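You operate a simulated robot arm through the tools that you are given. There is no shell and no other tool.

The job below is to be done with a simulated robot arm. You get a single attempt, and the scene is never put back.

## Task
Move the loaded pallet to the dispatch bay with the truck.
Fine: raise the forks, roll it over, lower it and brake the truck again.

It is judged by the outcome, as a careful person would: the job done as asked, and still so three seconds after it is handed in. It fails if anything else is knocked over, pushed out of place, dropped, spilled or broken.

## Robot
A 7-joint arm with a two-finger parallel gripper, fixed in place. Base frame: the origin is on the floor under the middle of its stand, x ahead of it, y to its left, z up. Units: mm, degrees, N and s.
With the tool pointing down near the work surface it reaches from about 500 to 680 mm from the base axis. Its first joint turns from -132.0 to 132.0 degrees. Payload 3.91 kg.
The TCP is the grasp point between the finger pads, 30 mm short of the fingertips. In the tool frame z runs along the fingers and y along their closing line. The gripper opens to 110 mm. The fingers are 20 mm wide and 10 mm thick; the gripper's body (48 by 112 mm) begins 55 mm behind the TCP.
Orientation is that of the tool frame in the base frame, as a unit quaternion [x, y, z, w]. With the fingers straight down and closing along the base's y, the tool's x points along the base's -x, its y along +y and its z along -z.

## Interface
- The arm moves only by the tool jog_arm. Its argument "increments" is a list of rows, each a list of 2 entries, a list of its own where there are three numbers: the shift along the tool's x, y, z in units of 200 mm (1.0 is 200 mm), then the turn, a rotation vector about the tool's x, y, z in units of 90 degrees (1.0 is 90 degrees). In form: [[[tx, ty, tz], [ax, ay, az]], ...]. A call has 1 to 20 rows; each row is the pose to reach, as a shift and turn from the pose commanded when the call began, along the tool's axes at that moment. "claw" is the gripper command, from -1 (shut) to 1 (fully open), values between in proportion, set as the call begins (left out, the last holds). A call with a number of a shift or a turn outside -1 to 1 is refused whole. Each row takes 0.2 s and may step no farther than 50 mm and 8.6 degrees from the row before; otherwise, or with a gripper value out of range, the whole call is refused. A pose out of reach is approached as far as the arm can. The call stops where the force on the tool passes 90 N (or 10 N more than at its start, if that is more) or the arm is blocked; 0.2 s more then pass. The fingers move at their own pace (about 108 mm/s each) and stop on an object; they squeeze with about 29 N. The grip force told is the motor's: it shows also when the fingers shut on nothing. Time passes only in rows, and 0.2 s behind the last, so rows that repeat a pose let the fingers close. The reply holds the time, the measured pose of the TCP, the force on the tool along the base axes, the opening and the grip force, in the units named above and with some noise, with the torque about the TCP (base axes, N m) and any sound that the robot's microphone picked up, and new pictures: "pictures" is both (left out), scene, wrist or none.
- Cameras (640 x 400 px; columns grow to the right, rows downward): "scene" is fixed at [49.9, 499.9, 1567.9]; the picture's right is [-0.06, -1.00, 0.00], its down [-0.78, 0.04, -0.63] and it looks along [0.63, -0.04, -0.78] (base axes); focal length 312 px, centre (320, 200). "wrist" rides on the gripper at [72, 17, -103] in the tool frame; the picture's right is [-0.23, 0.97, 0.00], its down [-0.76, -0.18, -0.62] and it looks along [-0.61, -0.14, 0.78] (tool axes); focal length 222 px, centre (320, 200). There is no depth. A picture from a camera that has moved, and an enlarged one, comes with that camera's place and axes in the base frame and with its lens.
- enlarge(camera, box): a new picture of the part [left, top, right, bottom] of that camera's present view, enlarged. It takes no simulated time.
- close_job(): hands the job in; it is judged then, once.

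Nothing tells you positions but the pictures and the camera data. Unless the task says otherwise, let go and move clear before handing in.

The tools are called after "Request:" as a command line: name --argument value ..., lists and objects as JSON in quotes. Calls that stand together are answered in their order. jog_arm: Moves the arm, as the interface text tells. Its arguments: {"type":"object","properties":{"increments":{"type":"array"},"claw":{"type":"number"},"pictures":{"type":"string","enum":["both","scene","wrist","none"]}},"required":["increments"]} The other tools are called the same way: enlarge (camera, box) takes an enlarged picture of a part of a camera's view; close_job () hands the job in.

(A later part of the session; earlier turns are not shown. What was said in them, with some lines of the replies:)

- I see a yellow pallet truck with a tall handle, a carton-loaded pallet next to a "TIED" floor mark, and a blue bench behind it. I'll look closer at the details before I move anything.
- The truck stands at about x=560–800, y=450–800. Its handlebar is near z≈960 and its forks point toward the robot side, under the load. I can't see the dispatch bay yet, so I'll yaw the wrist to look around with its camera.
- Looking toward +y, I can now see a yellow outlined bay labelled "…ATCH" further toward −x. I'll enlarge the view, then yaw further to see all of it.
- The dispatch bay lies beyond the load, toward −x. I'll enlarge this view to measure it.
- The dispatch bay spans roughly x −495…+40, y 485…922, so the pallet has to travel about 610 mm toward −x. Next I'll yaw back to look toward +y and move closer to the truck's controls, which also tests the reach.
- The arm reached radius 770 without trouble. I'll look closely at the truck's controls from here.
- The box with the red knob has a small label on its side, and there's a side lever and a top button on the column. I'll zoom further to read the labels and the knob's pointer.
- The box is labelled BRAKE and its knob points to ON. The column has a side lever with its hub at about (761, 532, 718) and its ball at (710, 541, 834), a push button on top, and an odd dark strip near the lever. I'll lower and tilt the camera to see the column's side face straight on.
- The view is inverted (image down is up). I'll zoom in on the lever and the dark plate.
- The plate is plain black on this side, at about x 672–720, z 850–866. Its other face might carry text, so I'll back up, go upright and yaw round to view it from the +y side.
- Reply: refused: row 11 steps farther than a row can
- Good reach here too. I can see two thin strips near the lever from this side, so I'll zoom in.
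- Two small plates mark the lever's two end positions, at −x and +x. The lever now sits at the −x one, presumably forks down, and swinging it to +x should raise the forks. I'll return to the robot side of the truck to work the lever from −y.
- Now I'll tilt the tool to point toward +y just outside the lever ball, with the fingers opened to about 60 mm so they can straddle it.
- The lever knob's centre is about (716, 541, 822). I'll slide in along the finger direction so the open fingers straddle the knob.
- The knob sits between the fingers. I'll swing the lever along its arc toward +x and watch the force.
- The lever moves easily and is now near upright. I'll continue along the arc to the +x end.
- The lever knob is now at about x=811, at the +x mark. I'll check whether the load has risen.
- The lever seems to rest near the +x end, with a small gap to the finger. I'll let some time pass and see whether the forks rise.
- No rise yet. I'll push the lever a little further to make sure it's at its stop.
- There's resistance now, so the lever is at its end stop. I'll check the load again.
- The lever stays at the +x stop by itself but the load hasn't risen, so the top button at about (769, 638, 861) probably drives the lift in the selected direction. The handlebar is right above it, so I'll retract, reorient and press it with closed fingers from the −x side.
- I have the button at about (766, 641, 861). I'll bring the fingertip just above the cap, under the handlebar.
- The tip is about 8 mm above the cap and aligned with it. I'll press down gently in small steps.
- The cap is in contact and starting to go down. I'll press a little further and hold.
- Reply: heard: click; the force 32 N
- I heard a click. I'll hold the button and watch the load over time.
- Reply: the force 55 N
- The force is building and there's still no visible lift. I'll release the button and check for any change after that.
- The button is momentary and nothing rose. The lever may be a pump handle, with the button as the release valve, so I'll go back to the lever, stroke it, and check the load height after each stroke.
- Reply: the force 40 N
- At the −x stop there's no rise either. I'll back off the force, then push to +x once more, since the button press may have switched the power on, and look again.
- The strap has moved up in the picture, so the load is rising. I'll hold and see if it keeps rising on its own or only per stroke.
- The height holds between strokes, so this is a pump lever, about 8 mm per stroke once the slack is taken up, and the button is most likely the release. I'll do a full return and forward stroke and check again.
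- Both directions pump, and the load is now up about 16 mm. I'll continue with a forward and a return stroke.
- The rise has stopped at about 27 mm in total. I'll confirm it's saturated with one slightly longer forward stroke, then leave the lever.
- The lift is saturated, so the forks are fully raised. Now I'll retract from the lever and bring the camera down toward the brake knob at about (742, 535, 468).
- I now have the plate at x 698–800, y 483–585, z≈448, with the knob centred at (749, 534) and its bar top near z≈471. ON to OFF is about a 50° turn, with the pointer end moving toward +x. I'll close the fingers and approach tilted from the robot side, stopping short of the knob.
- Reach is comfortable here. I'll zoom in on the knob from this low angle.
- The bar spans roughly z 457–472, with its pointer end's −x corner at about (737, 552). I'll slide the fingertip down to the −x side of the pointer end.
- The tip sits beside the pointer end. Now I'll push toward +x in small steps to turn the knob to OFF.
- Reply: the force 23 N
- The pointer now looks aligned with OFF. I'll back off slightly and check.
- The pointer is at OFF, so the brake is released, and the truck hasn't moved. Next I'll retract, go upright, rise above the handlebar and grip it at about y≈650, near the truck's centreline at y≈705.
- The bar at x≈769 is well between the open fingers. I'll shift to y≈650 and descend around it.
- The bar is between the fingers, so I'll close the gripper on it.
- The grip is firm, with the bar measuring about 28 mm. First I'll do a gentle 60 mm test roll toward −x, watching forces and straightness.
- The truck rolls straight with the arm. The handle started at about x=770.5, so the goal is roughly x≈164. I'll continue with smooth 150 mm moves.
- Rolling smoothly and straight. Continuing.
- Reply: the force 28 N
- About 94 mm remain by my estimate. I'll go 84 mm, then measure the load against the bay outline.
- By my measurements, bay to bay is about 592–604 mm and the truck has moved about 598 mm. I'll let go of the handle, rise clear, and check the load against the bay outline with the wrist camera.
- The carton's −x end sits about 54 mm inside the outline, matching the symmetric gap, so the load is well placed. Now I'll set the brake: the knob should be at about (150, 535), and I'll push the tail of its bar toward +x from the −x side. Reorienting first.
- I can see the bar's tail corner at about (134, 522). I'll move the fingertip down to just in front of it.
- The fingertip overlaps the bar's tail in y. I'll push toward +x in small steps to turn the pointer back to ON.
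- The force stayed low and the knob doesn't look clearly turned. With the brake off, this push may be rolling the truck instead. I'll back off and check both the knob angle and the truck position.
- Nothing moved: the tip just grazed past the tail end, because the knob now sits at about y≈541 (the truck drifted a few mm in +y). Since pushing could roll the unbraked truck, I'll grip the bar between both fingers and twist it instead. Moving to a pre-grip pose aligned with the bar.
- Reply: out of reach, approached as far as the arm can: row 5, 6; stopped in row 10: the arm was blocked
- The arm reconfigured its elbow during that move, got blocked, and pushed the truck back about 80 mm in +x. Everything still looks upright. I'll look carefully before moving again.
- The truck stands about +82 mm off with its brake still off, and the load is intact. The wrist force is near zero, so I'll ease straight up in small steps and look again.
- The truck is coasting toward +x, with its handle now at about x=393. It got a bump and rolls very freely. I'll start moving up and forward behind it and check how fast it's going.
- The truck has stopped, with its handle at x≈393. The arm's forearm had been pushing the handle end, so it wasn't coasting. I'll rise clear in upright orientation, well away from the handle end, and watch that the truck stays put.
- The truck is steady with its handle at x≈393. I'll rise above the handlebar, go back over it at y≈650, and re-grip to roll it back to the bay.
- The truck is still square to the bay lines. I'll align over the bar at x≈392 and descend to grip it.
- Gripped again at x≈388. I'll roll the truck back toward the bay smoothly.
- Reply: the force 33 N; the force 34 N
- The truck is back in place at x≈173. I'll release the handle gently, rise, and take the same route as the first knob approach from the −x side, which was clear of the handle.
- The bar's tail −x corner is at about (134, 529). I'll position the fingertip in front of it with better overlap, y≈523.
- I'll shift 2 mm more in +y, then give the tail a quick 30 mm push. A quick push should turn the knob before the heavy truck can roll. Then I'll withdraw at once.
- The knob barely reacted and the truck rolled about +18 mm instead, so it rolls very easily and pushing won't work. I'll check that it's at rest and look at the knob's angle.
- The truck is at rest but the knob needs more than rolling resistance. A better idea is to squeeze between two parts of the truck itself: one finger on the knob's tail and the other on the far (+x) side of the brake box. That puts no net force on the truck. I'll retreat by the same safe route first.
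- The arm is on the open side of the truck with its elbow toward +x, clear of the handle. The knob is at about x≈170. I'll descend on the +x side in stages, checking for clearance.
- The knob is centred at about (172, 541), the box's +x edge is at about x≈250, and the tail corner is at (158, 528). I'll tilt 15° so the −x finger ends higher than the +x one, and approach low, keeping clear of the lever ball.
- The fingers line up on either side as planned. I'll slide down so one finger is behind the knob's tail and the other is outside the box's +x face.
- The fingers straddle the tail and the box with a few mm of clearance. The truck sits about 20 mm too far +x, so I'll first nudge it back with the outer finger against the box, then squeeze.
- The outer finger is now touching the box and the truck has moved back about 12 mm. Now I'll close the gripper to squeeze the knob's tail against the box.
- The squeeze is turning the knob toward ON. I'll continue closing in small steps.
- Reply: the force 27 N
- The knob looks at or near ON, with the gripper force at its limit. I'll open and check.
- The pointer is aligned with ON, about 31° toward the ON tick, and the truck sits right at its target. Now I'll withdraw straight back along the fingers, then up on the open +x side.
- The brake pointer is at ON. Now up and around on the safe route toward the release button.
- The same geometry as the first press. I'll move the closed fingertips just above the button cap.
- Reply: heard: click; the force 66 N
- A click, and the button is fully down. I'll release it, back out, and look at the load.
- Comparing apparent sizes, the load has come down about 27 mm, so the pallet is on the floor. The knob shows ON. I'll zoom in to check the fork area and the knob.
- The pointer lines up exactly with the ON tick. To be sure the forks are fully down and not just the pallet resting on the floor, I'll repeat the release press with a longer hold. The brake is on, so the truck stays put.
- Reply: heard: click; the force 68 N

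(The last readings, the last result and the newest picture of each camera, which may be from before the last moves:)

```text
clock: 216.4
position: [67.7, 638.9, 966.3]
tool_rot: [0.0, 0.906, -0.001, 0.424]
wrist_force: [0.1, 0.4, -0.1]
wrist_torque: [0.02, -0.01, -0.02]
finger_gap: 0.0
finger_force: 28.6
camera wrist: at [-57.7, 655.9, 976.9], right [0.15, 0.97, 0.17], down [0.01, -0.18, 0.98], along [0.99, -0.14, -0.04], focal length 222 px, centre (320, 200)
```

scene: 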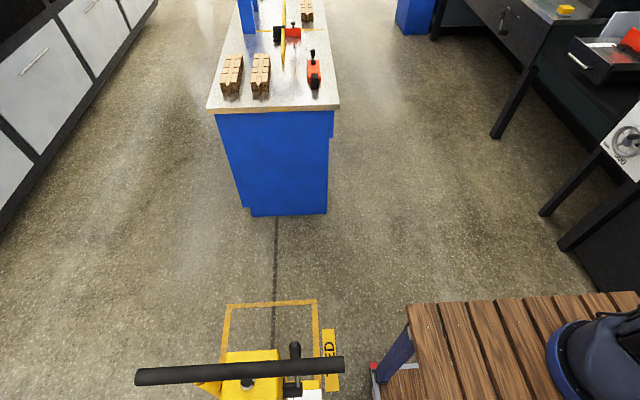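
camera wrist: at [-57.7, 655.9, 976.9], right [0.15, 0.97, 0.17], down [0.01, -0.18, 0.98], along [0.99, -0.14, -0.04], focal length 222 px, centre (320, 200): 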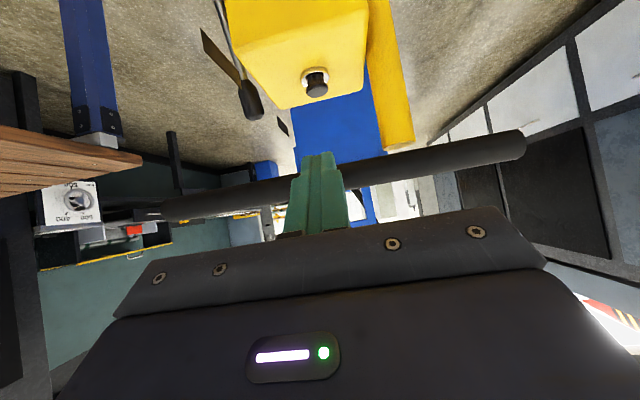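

Held and released; the truck stayed put. Now I'll retreat and take a final look at the bay.

Request:
jog_arm --increments '[[[-0.02, -0.053, -0.071], [0, 0.0463, 0]], [[-0.04, -0.106, -0.1415], [0, 0.0927, 0]], [[-0.06, -0.159, -0.212], [0, 0.139, 0]], [[-0.08, -0.212, -0.283], [0, 0.1853, 0]], [[-0.1, -0.265, -0.354], [0, 0.2317, 0]], [[-0.12, -0.318, -0.4245], [0, 0.278, 0]], [[-0.141, -0.37, -0.495], [0, 0.3243, 0]], [[-0.161, -0.423, -0.566], [0, 0.3707, 0]], [[-0.181, -0.476, -0.637], [0, 0.417, 0]], [[-0.201, -0.529, -0.7075], [0, 0.4633, 0]], [[-0.221, -0.582, -0.778], [0, 0.5097, 0]], [[-0.241, -0.635, -0.849], [0, 0.556, 0]]]'

Request:
enlarge --camera "wrist" --box '[320, 30, 430, 110]'

Request:
jog_arm --increments '[[[-0.05, 0, -0.025], [0, 0, -0.0833]], [[-0.1, 0, -0.05], [0, 0, -0.1667]], [[-0.15, 0, -0.075], [0, 0, -0.25]], [[-0.2, 0, -0.1], [0, 0, -0.3333]], [[-0.25, 0, -0.125], [0, 0, -0.4167]], [[-0.3, 0, -0.15], [0, 0, -0.5]], [[-0.35, 0, -0.175], [0, 0, -0.5833]], [[-0.4, 0, -0.2], [0, 0, -0.6667]], [[-0.45, 0, -0.225], [0, 0, -0.75]], [[-0.5, 0, -0.25], [0, 0, -0.8333]], [[-0.55, 0, -0.275], [0, 0, -0.9167]], [[-0.605, 0, -0.3], [0, 0, -1.0]]]'

```text
clock: 219.0
position: [-32.7, 513.7, 1110.1]
tool_rot: [0.001, 1.0, -0.001, 0.0]
wrist_force: [0.3, 0.2, -0.6]
wrist_torque: [-0.02, 0.0, 0.01]
finger_gap: 0.0
finger_force: 28.8
camera wrist: at [-103.3, 530.3, 1213.5], right [0.23, 0.97, 0.0], down [0.76, -0.18, 0.62], along [0.61, -0.14, -0.78], focal length 222 px, centre (320, 200)
```

scene: 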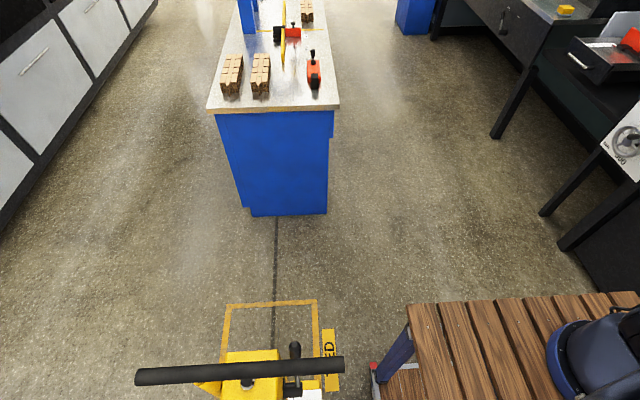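
wrist: 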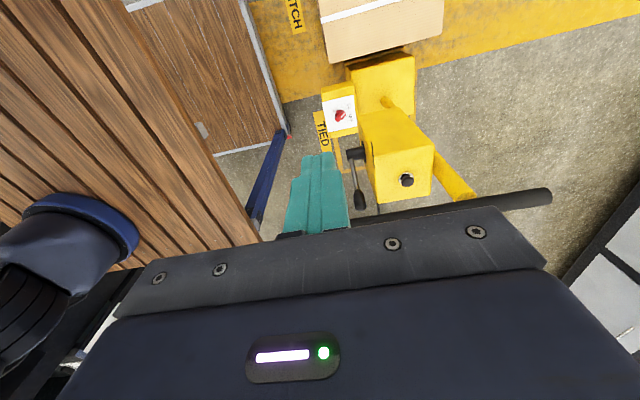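

```text
5.00 times, centred on (375, 70) of wrist
camera zoom: at [-103.3, 530.3, 1213.5], right [0.23, 0.97, 0.0], down [0.76, -0.18, 0.62], along [0.61, -0.14, -0.78], focal length 1111 px, centre (45, 850)
```

zoom: 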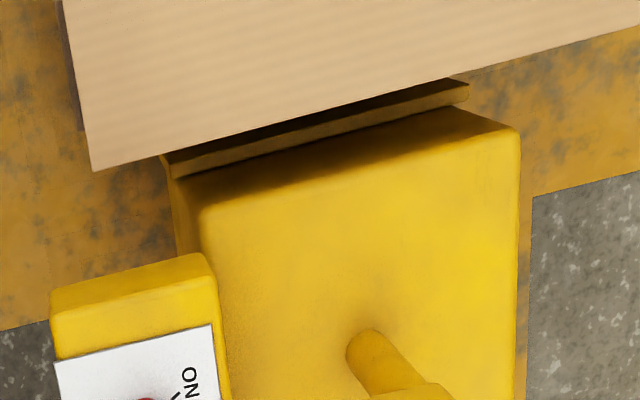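

```text
clock: 221.6
position: [88.8, 511.3, 1169.7]
tool_rot: [0.708, -0.706, 0.001, 0.001]
wrist_force: [0.5, -1.4, -0.5]
wrist_torque: [-0.01, 0.0, 0.03]
finger_gap: 0.0
finger_force: 29.5
camera wrist: at [73.1, 438.1, 1273.9], right [-0.97, 0.23, 0.0], down [0.18, 0.76, 0.62], along [0.14, 0.61, -0.78], focal length 222 px, centre (320, 200)
```

scene: 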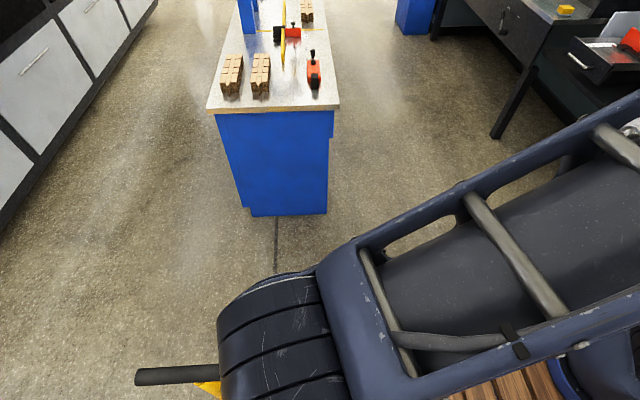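
wrist: 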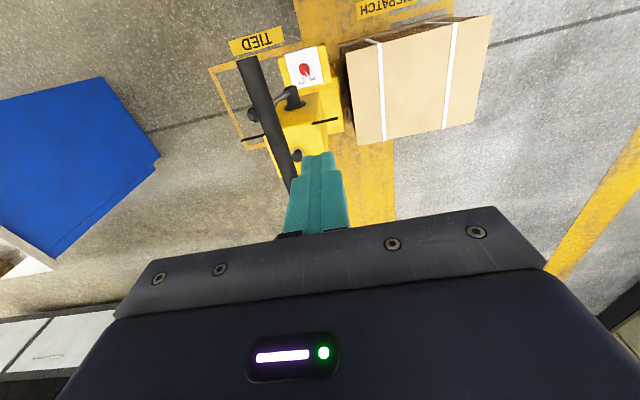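

Nothing changed after the second press, so the forks were already fully down. I'll check the pallet against the bay outline from here.

Request:
enlarge --camera "wrist" --box '[320, 0, 520, 150]'

Request:
jog_arm --increments '[[[-0.03, -0.03, 0], [0, 0, -0.0833]], [[-0.06, -0.06, 0], [0, 0, -0.1667]], [[-0.09, -0.09, 0], [0, 0, -0.25]], [[-0.12, -0.12, 0], [0, 0, -0.3333]], [[-0.15, -0.15, 0], [0, 0, -0.4167]], [[-0.18, -0.18, 0], [0, 0, -0.5]], [[-0.21, -0.21, 0], [0, 0, -0.5833]], [[-0.24, -0.24, 0], [0, 0, -0.6667]], [[-0.27, -0.27, 0], [0, 0, -0.75]], [[-0.3, -0.3, 0], [0, 0, -0.8333]], [[-0.33, -0.33, 0], [0, 0, -0.9167]], [[-0.36, -0.36, 0], [0, 0, -1.0]], [[-0.36, -0.36, 0], [0, 0, -1.0]]]'

Request:
enlarge --camera "wrist" --box '[250, 80, 400, 220]'

```text
2.67 times, centred on (420, 75) of wrist
camera zoom: at [73.1, 438.1, 1273.9], right [-0.97, 0.23, 0.0], down [0.18, 0.76, 0.62], along [0.14, 0.61, -0.78], focal length 592 px, centre (53, 533)
```

zoom: 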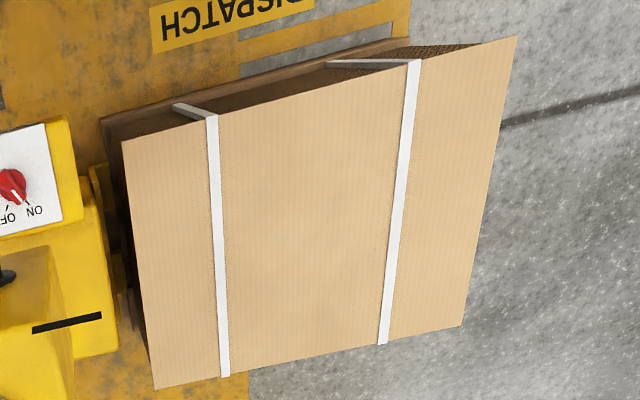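

```text
clock: 224.4
position: [162.4, 584.6, 1170.3]
tool_rot: [1.0, 0.0, 0.0, 0.001]
wrist_force: [0.2, -0.4, -0.4]
wrist_torque: [0.01, -0.03, -0.01]
finger_gap: 0.1
finger_force: 29.1
camera wrist: at [235.3, 567.8, 1273.7], right [-0.23, -0.97, 0.0], down [-0.76, 0.18, 0.62], along [-0.61, 0.14, -0.78], focal length 222 px, centre (320, 200)
```

scene: 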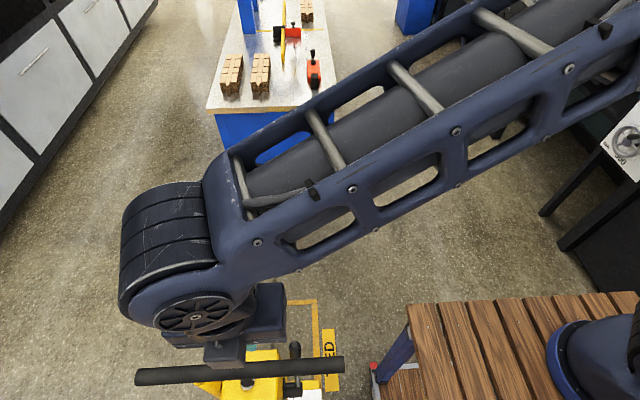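
wrist: 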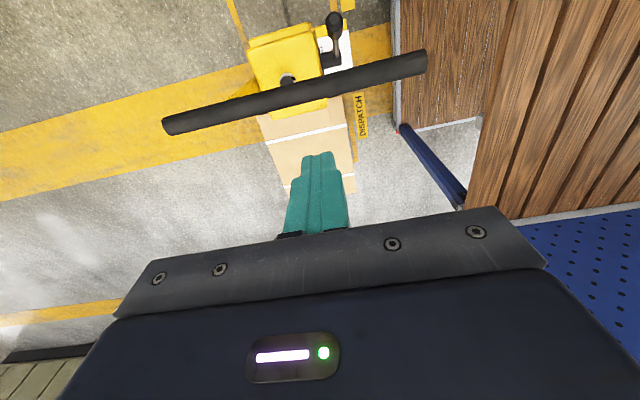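

```text
2.86 times, centred on (325, 150) of wrist
camera zoom: at [235.3, 567.8, 1273.7], right [-0.23, -0.97, 0.0], down [-0.76, 0.18, 0.62], along [-0.61, 0.14, -0.78], focal length 635 px, centre (306, 343)
```

zoom: 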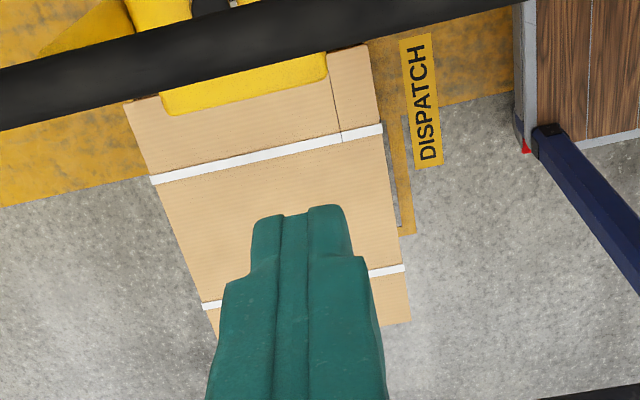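

From both views the load is centred on the DISPATCH label, with roughly 42–50 mm margins to the outline at both ends. I'll move the arm clear and take a last look.

Request:
jog_arm --increments '[[[0.07, 0.08, -0.05], [0, 0, 0]], [[0.15, 0.17, -0.1], [0, 0, 0]], [[0.23, 0.27, -0.15], [0, 0, 0]], [[0.31, 0.37, -0.2], [0, 0, 0]], [[0.39, 0.47, -0.25], [0, 0, 0]], [[0.45, 0.55, -0.3], [0, 0, 0]], [[0.45, 0.55, -0.3], [0, 0, 0]]]'

Request:
enlarge --camera "wrist" --box '[220, 0, 420, 170]'

Request:
enlarge --camera "scene" --box '[180, 290, 360, 400]'

```text
clock: 226.0
position: [253.7, 473.1, 1231.0]
tool_rot: [1.0, -0.001, 0.001, 0.001]
wrist_force: [0.5, 0.3, 0.6]
wrist_torque: [0.03, 0.05, 0.0]
finger_gap: 0.2
finger_force: 29.1
camera wrist: at [327.2, 457.0, 1335.2], right [-0.23, -0.97, 0.0], down [-0.76, 0.18, 0.62], along [-0.61, 0.14, -0.78], focal length 222 px, centre (320, 200)
```

scene: 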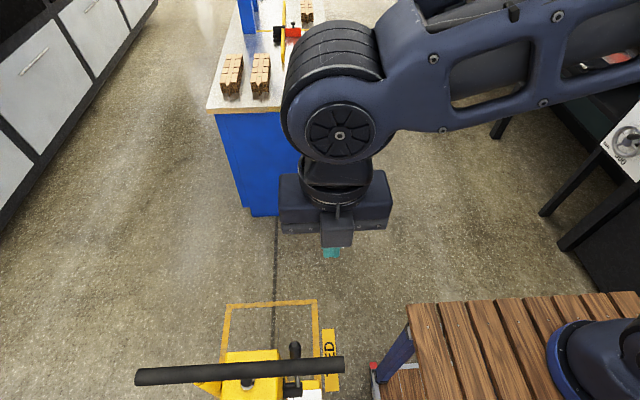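
wrist: 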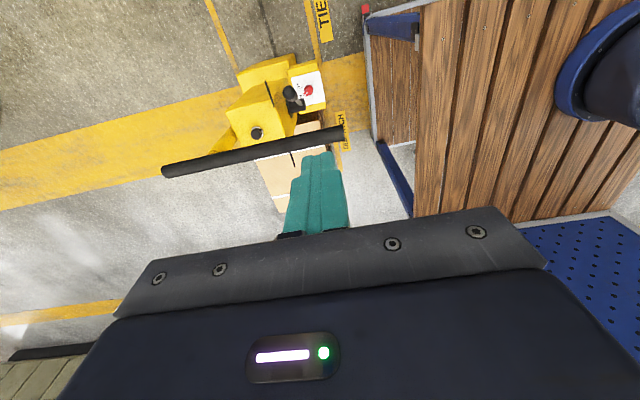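

```text
2.35 times, centred on (320, 85) of wrist
camera zoom: at [327.2, 457.0, 1335.2], right [-0.23, -0.97, 0.0], down [-0.76, 0.18, 0.62], along [-0.61, 0.14, -0.78], focal length 523 px, centre (320, 471)
```

zoom: 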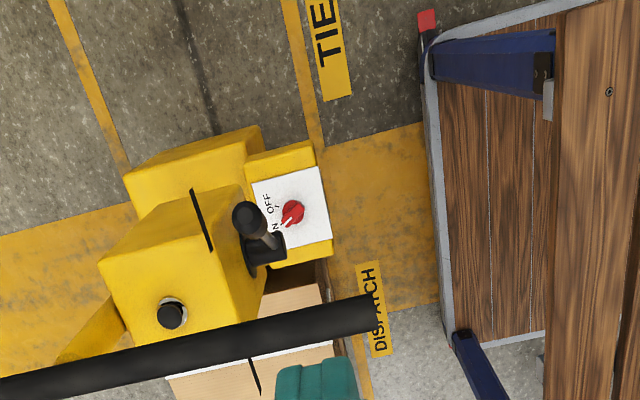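

```text
3.56 times, centred on (270, 345) of scene
camera zoom: at [49.9, 499.9, 1567.9], right [-0.06, -1.0, 0.0], down [-0.78, 0.04, -0.63], along [0.63, -0.04, -0.78], focal length 1111 px, centre (498, -316)
```

zoom: 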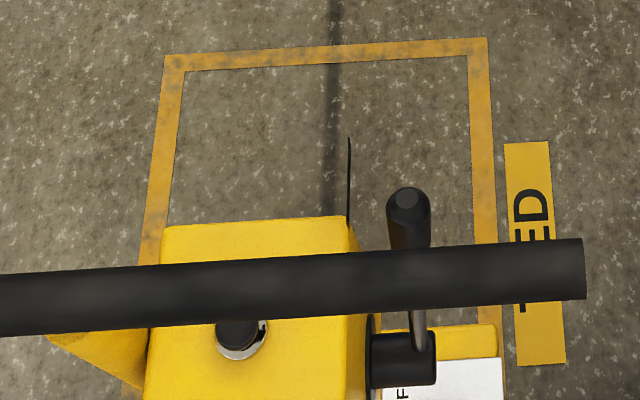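

The pallet is on the floor in the DISPATCH bay with the forks down. The truck stands still with its brake pointer at ON, and the arm is clear. Nothing else looks disturbed, so I'm handing the job in.

Request:
close_job

```text
The job is handed in.
```

The loaded pallet is on the floor in the dispatch bay, with the forks lowered and the truck's brake set to ON. By the last pictures the load is centred on the DISPATCH label, about 40–50 mm inside the outline at each end. I've handed the job in but have no verdict yet.

- **Truck bumped:** while I was first trying to set the brake, the arm's elbow swung and pushed the unbraked truck about 220 mm back out of the bay. The load stayed on, and I rolled the truck back to the bay and found it still square to the floor lines. I saw nothing else knocked or moved.
- **Brake:** with the brake off, a single push on the knob only rolled the truck. I set it by squeezing the knob against its own box, and the pointer lined up with the ON mark.
- **Lever position:** the pump lever is now at the opposite end from where it started. I left it there because moving it back would have started raising the forks again.
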